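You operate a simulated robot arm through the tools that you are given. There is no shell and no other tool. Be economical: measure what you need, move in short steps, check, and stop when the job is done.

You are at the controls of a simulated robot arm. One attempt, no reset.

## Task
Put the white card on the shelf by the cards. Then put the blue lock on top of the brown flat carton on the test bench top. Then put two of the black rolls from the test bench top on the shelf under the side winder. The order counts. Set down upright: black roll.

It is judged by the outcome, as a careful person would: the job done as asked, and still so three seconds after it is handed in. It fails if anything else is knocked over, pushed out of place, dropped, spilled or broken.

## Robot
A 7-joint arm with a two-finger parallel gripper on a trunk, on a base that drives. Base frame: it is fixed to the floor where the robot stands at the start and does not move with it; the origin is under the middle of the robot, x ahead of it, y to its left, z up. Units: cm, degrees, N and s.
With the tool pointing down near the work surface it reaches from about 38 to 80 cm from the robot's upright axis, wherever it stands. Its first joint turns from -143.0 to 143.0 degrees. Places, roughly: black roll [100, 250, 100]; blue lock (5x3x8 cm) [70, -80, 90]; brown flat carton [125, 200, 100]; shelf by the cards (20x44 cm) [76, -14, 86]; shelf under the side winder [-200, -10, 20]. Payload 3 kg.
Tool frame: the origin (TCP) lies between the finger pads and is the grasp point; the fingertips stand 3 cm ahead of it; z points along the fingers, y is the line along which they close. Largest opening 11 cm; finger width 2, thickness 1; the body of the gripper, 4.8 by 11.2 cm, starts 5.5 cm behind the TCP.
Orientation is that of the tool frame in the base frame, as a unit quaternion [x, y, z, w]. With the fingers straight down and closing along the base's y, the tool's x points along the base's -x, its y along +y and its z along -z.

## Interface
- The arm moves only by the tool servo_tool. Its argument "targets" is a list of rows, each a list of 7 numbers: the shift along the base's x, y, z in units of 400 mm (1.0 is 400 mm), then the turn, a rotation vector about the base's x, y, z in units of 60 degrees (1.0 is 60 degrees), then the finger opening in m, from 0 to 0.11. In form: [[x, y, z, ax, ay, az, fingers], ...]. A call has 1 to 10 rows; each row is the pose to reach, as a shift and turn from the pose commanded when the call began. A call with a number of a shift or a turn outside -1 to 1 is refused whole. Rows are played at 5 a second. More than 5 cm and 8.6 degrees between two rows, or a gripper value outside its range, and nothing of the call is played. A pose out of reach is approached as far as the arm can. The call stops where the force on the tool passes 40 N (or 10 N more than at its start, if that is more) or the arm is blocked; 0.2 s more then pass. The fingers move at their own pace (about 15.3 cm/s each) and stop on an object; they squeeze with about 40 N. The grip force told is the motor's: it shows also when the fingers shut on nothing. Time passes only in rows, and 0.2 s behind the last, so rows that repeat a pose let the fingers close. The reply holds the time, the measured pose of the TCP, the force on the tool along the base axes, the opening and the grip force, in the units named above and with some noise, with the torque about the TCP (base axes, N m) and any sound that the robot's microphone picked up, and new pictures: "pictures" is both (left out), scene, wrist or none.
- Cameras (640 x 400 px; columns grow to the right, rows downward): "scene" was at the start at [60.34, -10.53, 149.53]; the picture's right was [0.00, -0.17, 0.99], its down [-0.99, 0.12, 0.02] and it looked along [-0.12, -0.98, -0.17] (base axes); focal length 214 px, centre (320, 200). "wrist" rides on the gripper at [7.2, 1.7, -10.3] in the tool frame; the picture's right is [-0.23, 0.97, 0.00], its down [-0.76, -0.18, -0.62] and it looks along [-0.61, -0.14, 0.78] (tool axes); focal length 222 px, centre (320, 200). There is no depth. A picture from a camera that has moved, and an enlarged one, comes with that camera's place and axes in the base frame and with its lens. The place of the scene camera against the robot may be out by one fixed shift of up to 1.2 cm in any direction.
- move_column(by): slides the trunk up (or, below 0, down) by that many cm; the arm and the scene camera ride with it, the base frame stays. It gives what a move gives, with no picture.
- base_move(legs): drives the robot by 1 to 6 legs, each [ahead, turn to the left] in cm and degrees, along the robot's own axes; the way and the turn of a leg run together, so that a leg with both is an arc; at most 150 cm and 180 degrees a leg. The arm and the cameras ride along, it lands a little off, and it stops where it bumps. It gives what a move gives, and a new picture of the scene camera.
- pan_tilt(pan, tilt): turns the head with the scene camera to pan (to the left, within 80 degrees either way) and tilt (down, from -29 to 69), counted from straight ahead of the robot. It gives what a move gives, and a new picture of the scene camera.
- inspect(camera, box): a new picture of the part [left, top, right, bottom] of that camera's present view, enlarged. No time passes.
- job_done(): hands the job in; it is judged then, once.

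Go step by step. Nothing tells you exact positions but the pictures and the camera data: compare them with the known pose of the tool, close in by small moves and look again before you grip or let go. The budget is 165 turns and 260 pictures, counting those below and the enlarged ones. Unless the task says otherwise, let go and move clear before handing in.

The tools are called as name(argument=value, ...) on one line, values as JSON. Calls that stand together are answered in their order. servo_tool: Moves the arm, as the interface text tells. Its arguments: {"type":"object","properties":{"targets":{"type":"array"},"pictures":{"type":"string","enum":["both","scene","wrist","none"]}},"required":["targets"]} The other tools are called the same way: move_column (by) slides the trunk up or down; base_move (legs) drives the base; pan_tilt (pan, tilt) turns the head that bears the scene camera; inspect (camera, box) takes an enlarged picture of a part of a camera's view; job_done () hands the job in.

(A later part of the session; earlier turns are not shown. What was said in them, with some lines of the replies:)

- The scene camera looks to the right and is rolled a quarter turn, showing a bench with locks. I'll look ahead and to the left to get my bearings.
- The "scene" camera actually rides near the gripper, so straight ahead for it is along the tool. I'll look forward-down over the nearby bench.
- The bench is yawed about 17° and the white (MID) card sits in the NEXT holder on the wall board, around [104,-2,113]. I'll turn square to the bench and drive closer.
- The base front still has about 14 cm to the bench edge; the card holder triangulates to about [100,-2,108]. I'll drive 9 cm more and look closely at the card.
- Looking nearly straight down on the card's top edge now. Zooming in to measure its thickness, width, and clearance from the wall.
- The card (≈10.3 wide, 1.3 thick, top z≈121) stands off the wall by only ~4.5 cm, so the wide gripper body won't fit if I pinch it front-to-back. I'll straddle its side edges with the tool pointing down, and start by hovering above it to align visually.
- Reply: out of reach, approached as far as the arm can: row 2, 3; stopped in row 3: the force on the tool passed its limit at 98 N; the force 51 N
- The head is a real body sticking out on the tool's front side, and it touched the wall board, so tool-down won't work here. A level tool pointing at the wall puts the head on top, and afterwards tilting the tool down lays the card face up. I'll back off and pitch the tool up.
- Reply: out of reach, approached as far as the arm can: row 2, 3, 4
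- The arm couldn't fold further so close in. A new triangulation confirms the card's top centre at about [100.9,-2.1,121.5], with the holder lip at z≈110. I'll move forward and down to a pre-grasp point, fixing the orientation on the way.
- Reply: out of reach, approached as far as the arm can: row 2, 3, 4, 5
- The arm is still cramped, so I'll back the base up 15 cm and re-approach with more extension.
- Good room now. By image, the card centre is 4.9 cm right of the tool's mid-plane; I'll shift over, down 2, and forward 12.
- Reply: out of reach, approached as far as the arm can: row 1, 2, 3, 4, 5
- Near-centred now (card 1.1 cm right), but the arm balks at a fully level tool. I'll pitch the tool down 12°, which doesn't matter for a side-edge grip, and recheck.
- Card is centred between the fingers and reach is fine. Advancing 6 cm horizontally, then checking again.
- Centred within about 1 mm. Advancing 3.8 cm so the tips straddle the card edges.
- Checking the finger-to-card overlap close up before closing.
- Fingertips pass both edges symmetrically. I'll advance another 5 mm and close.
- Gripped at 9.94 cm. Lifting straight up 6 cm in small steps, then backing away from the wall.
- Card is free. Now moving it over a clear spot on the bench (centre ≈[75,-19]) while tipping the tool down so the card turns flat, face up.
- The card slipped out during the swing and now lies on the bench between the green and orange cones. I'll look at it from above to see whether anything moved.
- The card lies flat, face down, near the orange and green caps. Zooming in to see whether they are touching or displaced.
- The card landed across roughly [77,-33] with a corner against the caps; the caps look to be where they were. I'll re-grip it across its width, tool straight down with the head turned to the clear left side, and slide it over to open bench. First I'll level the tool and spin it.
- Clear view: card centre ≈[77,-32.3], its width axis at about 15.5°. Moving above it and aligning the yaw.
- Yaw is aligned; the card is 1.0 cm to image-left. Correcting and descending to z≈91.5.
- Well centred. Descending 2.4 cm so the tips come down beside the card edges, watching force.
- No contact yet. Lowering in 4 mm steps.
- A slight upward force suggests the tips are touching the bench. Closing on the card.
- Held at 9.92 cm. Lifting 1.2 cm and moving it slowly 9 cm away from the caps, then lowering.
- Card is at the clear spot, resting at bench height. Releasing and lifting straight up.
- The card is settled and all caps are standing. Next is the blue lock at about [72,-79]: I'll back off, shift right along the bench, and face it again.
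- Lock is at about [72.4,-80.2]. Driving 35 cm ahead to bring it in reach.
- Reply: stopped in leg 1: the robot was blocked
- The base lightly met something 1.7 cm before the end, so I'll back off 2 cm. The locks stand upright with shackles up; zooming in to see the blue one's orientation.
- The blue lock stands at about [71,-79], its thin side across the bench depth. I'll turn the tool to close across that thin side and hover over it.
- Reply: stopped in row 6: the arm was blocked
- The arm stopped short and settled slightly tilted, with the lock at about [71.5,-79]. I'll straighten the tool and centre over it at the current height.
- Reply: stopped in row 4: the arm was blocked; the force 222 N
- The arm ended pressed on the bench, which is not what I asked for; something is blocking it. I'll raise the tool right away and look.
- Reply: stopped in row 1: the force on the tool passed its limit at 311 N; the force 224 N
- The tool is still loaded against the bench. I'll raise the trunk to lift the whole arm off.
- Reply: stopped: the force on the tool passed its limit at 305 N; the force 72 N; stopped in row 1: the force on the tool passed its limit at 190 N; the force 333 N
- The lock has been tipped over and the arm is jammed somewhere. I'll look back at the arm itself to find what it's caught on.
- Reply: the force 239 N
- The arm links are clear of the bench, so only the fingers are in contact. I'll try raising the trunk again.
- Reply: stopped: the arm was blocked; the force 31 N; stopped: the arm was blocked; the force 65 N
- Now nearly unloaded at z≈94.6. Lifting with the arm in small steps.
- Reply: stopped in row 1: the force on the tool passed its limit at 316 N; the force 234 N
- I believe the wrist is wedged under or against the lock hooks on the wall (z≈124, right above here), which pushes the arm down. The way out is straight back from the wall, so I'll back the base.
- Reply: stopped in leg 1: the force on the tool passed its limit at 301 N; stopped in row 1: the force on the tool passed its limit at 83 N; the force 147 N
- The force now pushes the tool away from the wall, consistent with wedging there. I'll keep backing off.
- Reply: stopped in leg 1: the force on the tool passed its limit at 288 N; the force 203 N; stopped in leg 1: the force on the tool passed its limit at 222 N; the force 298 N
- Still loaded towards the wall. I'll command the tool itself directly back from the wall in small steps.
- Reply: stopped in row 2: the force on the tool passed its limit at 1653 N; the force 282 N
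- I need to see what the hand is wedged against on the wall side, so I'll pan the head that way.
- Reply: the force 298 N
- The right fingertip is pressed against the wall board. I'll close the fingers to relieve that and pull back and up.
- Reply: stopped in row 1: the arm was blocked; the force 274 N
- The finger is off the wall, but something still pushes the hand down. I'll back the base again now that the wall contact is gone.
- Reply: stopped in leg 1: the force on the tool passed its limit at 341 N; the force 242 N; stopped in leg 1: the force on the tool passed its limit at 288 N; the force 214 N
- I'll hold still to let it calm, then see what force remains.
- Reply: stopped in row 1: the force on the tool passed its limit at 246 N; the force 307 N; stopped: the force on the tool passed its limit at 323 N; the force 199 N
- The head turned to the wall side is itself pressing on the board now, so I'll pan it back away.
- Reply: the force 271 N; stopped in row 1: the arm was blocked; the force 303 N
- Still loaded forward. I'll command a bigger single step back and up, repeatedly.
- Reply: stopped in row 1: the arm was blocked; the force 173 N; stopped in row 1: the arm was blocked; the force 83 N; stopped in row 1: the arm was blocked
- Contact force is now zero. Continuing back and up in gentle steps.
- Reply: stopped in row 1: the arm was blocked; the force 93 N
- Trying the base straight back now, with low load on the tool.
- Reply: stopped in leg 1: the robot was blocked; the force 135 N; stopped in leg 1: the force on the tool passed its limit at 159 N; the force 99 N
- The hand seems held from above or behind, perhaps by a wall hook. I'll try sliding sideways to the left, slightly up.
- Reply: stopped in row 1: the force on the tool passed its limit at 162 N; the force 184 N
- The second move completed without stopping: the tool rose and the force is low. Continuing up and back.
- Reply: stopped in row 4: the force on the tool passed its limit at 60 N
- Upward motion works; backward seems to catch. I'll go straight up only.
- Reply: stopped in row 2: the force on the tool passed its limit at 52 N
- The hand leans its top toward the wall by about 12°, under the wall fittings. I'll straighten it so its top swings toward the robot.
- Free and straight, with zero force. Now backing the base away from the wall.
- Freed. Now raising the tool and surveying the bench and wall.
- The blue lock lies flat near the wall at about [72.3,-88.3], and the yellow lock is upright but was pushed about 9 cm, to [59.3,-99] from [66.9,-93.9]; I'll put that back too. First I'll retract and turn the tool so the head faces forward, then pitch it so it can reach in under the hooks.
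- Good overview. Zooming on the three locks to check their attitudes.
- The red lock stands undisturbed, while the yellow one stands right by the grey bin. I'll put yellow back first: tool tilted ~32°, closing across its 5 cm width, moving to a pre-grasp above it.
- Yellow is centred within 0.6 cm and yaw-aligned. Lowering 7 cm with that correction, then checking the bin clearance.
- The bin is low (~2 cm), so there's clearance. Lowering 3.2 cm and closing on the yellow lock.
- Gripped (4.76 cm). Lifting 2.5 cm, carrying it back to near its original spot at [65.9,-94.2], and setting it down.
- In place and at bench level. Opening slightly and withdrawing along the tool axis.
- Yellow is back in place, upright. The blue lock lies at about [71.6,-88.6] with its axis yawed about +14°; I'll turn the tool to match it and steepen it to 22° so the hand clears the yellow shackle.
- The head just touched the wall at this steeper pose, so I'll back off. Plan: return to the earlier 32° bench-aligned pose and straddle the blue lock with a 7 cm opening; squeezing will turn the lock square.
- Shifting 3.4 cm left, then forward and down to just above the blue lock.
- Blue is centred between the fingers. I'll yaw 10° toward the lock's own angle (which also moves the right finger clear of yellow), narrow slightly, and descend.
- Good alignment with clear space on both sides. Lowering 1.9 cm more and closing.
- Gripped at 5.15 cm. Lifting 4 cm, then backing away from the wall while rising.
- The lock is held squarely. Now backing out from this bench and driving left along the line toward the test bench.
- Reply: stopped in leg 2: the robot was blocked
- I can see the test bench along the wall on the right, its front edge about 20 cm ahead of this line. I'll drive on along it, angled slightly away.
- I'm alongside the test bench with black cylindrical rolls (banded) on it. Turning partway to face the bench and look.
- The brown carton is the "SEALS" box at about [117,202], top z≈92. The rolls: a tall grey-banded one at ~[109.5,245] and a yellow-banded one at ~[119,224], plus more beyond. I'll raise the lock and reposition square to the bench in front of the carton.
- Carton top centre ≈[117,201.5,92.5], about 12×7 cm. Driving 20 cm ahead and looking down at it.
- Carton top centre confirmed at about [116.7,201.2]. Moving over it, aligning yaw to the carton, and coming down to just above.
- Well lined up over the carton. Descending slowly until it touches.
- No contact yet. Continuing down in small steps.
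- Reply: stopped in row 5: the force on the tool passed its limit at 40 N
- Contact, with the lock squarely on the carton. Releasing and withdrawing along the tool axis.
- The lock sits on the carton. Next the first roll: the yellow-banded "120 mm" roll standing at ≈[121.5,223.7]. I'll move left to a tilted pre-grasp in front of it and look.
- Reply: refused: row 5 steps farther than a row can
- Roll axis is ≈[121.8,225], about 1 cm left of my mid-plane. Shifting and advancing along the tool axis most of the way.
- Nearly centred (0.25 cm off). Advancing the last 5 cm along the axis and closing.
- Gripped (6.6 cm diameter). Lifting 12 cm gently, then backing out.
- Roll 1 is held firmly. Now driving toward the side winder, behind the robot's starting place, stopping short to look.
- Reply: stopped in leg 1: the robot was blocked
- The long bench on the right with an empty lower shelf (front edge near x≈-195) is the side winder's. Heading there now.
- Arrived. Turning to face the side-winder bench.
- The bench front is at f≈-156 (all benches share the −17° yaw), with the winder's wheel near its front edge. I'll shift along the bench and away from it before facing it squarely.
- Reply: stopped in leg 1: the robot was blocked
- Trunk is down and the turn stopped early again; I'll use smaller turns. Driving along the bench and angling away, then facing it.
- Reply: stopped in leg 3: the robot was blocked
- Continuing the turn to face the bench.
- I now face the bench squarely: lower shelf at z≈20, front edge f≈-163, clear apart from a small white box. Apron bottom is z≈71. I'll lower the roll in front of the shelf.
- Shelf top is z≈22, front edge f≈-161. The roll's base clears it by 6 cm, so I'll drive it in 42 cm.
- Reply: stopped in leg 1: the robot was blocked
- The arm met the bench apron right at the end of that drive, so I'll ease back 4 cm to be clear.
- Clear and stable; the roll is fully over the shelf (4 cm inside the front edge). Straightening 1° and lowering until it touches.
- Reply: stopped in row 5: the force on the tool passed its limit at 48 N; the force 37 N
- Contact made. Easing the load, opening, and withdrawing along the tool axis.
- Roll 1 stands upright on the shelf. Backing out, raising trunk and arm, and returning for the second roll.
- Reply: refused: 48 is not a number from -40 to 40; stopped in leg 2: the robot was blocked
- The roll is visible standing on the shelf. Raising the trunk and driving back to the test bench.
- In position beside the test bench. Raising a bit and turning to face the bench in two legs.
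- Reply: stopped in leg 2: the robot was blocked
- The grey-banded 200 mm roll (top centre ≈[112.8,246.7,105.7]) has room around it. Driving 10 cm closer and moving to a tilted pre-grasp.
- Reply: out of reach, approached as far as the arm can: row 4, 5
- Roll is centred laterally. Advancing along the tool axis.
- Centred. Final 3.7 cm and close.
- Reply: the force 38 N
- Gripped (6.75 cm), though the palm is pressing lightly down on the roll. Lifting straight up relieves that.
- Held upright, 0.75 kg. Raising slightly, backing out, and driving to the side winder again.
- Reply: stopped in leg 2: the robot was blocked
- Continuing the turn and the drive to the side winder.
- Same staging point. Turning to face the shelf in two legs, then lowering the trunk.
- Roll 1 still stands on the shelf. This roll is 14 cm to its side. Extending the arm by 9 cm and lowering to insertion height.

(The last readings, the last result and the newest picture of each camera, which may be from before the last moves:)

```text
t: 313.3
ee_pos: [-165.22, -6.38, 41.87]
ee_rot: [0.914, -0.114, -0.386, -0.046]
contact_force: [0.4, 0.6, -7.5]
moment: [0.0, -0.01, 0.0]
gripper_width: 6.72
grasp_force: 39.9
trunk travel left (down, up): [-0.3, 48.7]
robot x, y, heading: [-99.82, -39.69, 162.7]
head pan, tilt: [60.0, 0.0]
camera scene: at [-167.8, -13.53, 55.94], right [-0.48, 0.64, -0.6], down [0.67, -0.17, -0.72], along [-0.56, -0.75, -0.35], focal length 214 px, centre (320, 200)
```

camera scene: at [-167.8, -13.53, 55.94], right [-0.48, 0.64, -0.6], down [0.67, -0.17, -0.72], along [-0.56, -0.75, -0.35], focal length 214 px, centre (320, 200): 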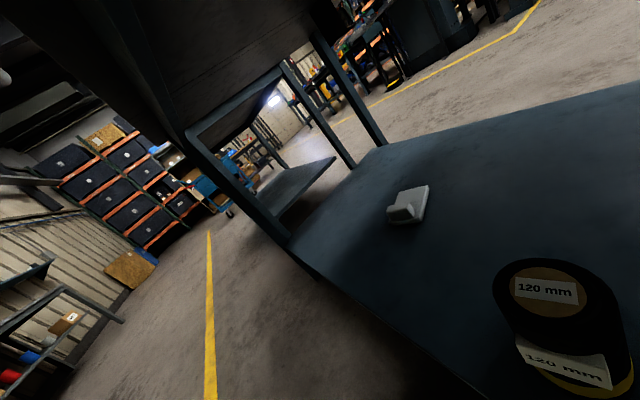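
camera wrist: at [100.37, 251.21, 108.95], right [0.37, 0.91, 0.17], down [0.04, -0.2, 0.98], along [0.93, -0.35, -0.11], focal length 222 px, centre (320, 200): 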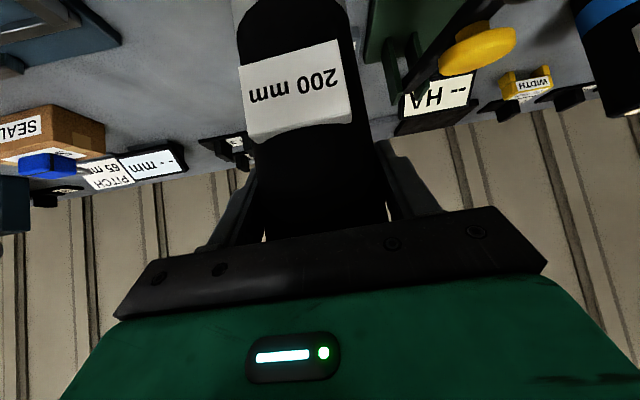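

Shelf front edge is f≈-160.7. Driving 9 cm more, then extending the last bit with the arm.

pan_tilt(pan=0, tilt=15)

base_move(legs=[[9, 0]])

servo_tool(targets=[[-0.035, 0.011, 0, 0, 0, 0, 0.05], [-0.07, 0.021, 0, 0, 0, 0, 0.05], [-0.07, 0.021, 0, 0, 0, 0, 0.05]], pictures="none")

```text
t: 314.6
ee_pos: [-165.15, -6.46, 41.95]
ee_rot: [0.914, -0.115, -0.386, -0.047]
contact_force: [0.0, -0.7, -6.5]
moment: [0.01, -0.02, 0.02]
gripper_width: 6.73
grasp_force: 40.1
trunk travel left (down, up): [-0.3, 48.7]
robot x, y, heading: [-99.43, -39.62, 162.7]
head pan, tilt: [0.0, 15.0]
camera scene: at [-167.64, -5.56, 50.81], right [0.24, 0.97, 0.0], down [0.83, -0.21, -0.51], along [-0.5, 0.12, -0.86], focal length 214 px, centre (320, 200)
```

scene: 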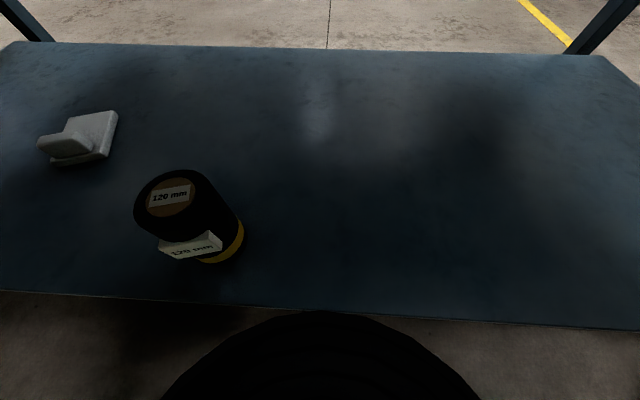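

```text
t: 315.7
ee_pos: [-173.87, -3.71, 41.94]
ee_rot: [0.914, -0.114, -0.387, -0.046]
contact_force: [-0.5, 0.1, -7.8]
moment: [-0.05, -0.04, -0.02]
gripper_width: 6.75
grasp_force: 39.7
trunk travel left (down, up): [-0.3, 48.7]
robot x, y, heading: [-108.58, -37.05, 162.6]
head pan, tilt: [0.0, 15.0]
camera scene: at [-176.33, -2.81, 50.8], right [0.25, 0.97, 0.0], down [0.83, -0.21, -0.51], along [-0.5, 0.12, -0.86], focal length 214 px, centre (320, 200)
```

scene: 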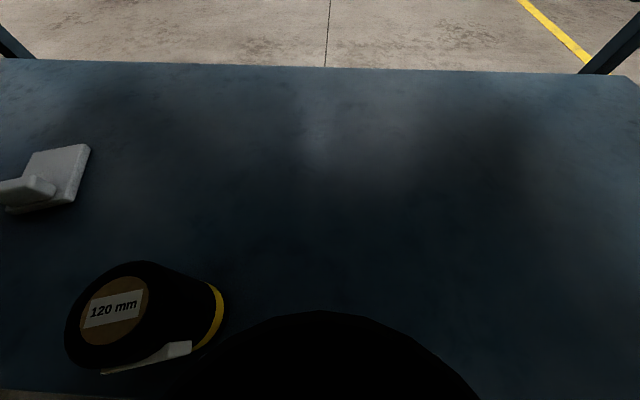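

```text
t: 316.5
ee_pos: [-176.69, -2.9, 41.92]
ee_rot: [0.914, -0.115, -0.386, -0.046]
contact_force: [0.1, 0.6, -7.5]
moment: [0.03, -0.03, -0.02]
gripper_width: 6.74
grasp_force: 40.1
trunk travel left (down, up): [-0.3, 48.7]
robot x, y, heading: [-108.32, -37.4, 162.5]
head pan, tilt: [0.0, 15.0]
```

At f≈-168, level and free. Lowering to contact.

servo_tool(targets=[[0, 0, -0.04, 0, 0, 0, 0.05], [0, 0, -0.075, 0, 0, 0, 0.05], [0, 0, -0.09, 0, 0, 0, 0.05], [0, 0, -0.1, 0, 0, 0, 0.05], [0, 0, -0.107, 0, 0, 0, 0.05], [0, 0, -0.114, 0, 0, 0, 0.05], [0, 0, -0.121, 0, 0, 0, 0.05], [0, 0, -0.128, 0, 0, 0, 0.05], [0, 0, -0.135, 0, 0, 0, 0.05]], pictures="wrist")

```text
t: 318.1
ee_pos: [-177.22, -2.83, 37.84]
ee_rot: [0.911, -0.114, -0.393, -0.048]
contact_force: [7.6, -6.1, 15.5]
moment: [-0.64, -0.57, 0.05]
gripper_width: 6.76
grasp_force: 39.7
trunk travel left (down, up): [-0.3, 48.7]
robot x, y, heading: [-108.22, -36.85, 162.6]
head pan, tilt: [0.0, 15.0]
stopped in row 8: the force on the tool passed its limit at 44 N (the readings are from after the stop); the commanded pose is now the measured one
camera wrist: at [-165.3, -7.47, 39.71], right [-0.39, -0.91, 0.17], down [-0.02, 0.19, 0.98], along [-0.92, 0.38, -0.1], focal length 222 px, centre (320, 200)
```

wrist: 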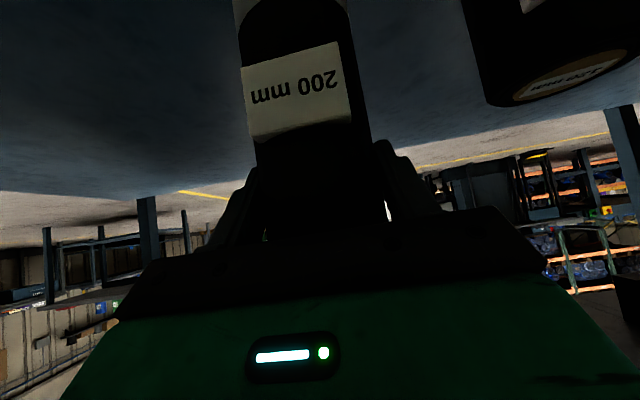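

Contact. Relieving the load, levelling by 0.8°, opening gently, and withdrawing.

servo_tool(targets=[[0, 0, 0.005, -0.004, -0.013, 0, 0.05], [0, 0, 0.004, -0.004, -0.013, 0, 0.062], [0, 0, 0.004, -0.004, -0.013, 0, 0.07], [0, 0, 0.004, -0.004, -0.013, 0, 0.08], [0, 0, 0.004, -0.004, -0.013, 0, 0.088], [0, 0, 0.004, -0.004, -0.013, 0, 0.088]], pictures="wrist")

```text
t: 319.6
ee_pos: [-176.96, -2.78, 37.79]
ee_rot: [0.915, -0.115, -0.384, -0.047]
contact_force: [0.5, -0.1, 0.3]
moment: [-0.02, 0.04, 0.0]
gripper_width: 8.82
grasp_force: 0.0
trunk travel left (down, up): [-0.3, 48.7]
robot x, y, heading: [-108.17, -37.17, 162.4]
head pan, tilt: [0.0, 15.0]
camera wrist: at [-165.27, -7.47, 39.87], right [-0.39, -0.9, 0.17], down [-0.04, 0.2, 0.98], along [-0.92, 0.38, -0.11], focal length 222 px, centre (320, 200)
```

wrist: 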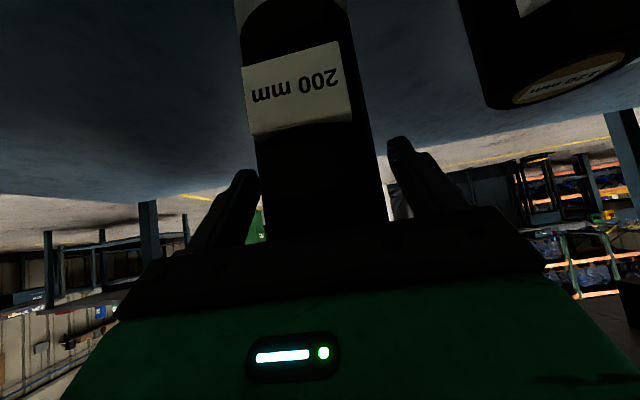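

Standing free between open fingers. Withdrawing along the tool axis, then backing the base out.

servo_tool(targets=[[0.02, -0.006, 0.022, 0, 0, 0, 0.088], [0.045, -0.0135, 0.046, 0, 0, 0, 0.088], [0.075, -0.0225, 0.075, 0, 0, 0, 0.09], [0.11, -0.033, 0.11, 0, 0, 0, 0.09], [0.15, -0.045, 0.15, 0, 0, 0, 0.09], [0.19, -0.057, 0.17, 0, 0, 0, 0.09]], pictures="wrist")

base_move(legs=[[-40, 0]])

pan_tilt(pan=0, tilt=-15)

```text
t: 320.9
ee_pos: [-169.43, -4.99, 44.67]
ee_rot: [0.915, -0.114, -0.385, -0.047]
contact_force: [0.6, 0.0, 0.2]
moment: [0.05, 0.0, 0.02]
gripper_width: 9.02
grasp_force: 0.2
trunk travel left (down, up): [-0.3, 48.7]
robot x, y, heading: [-108.2, -36.76, 162.5]
head pan, tilt: [0.0, 15.0]
camera wrist: at [-157.66, -9.75, 46.72], right [-0.39, -0.91, 0.17], down [-0.04, 0.2, 0.98], along [-0.92, 0.38, -0.11], focal length 222 px, centre (320, 200)
```

wrist: 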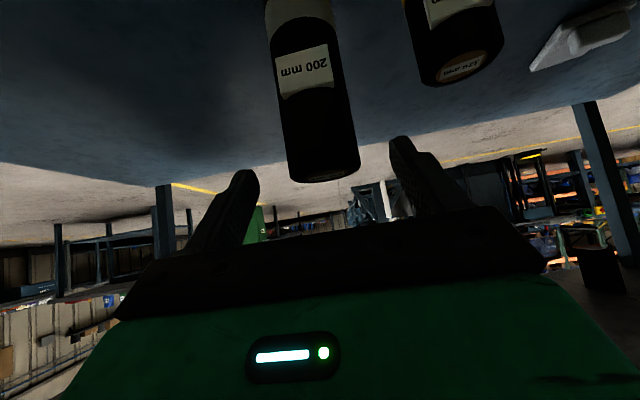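

```text
t: 323.4
ee_pos: [-130.81, -16.86, 44.6]
ee_rot: [0.915, -0.116, -0.384, -0.048]
contact_force: [0.1, -0.7, -1.0]
moment: [0.02, 0.03, 0.01]
gripper_width: 9.01
grasp_force: 0.0
trunk travel left (down, up): [-0.3, 48.7]
robot x, y, heading: [-69.83, -49.29, 162.3]
head pan, tilt: [0.0, 15.0]
camera scene: at [-133.37, -16.01, 53.43], right [0.25, 0.97, 0.0], down [0.83, -0.22, -0.51], along [-0.49, 0.12, -0.86], focal length 214 px, centre (320, 200)
```

scene: 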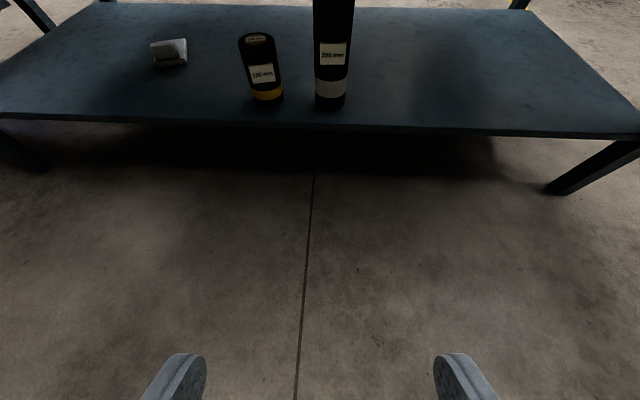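

```text
t: 324.4
ee_pos: [-130.84, -16.99, 44.6]
ee_rot: [0.914, -0.116, -0.386, -0.047]
contact_force: [-0.4, 0.2, -0.5]
moment: [0.01, 0.01, 0.02]
gripper_width: 9.01
grasp_force: 0.1
trunk travel left (down, up): [-0.3, 48.7]
robot x, y, heading: [-69.87, -49.15, 162.3]
head pan, tilt: [0.0, -15.0]
camera scene: at [-135.64, -15.42, 57.7], right [0.25, 0.97, 0.0], down [0.48, -0.13, -0.87], along [-0.84, 0.21, -0.49], focal length 214 px, centre (320, 200)
```

scene: 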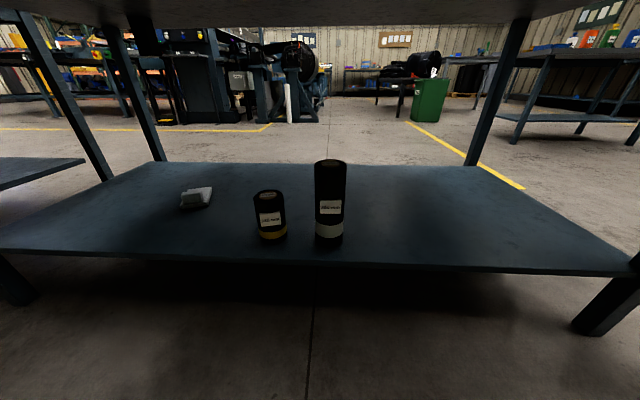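

Both rolls stand upright on the side winder's shelf, the blue lock is on the carton, and the white card is on the card shelf. The gripper is clear, so I'm handing in.

job_done()

```text
The job is handed in.
```

The three placements are done in the order you gave and the job is handed in, but there were mishaps along the way.

- **White card:** it is on the shelf by the cards, lying flat but face down. It slipped out of the gripper on the way and I picked it up and re-placed it.
- **Blue lock:** it is on top of the brown carton on the test bench, lying flat. I knocked it over before picking it up, when the arm jammed against the wall fittings above it.
- **Black rolls:** the 120 mm and 200 mm rolls are standing upright on the shelf under the side winder.
- **Pushed out of place:** the jam also shoved the yellow lock about 9 cm. I stood it back about 1 cm short of its original spot, to keep clear of the blue lock. The arm pressed hard on the bench and wall board during the jam. In the pictures I took afterwards, nothing else there looked moved or damaged.
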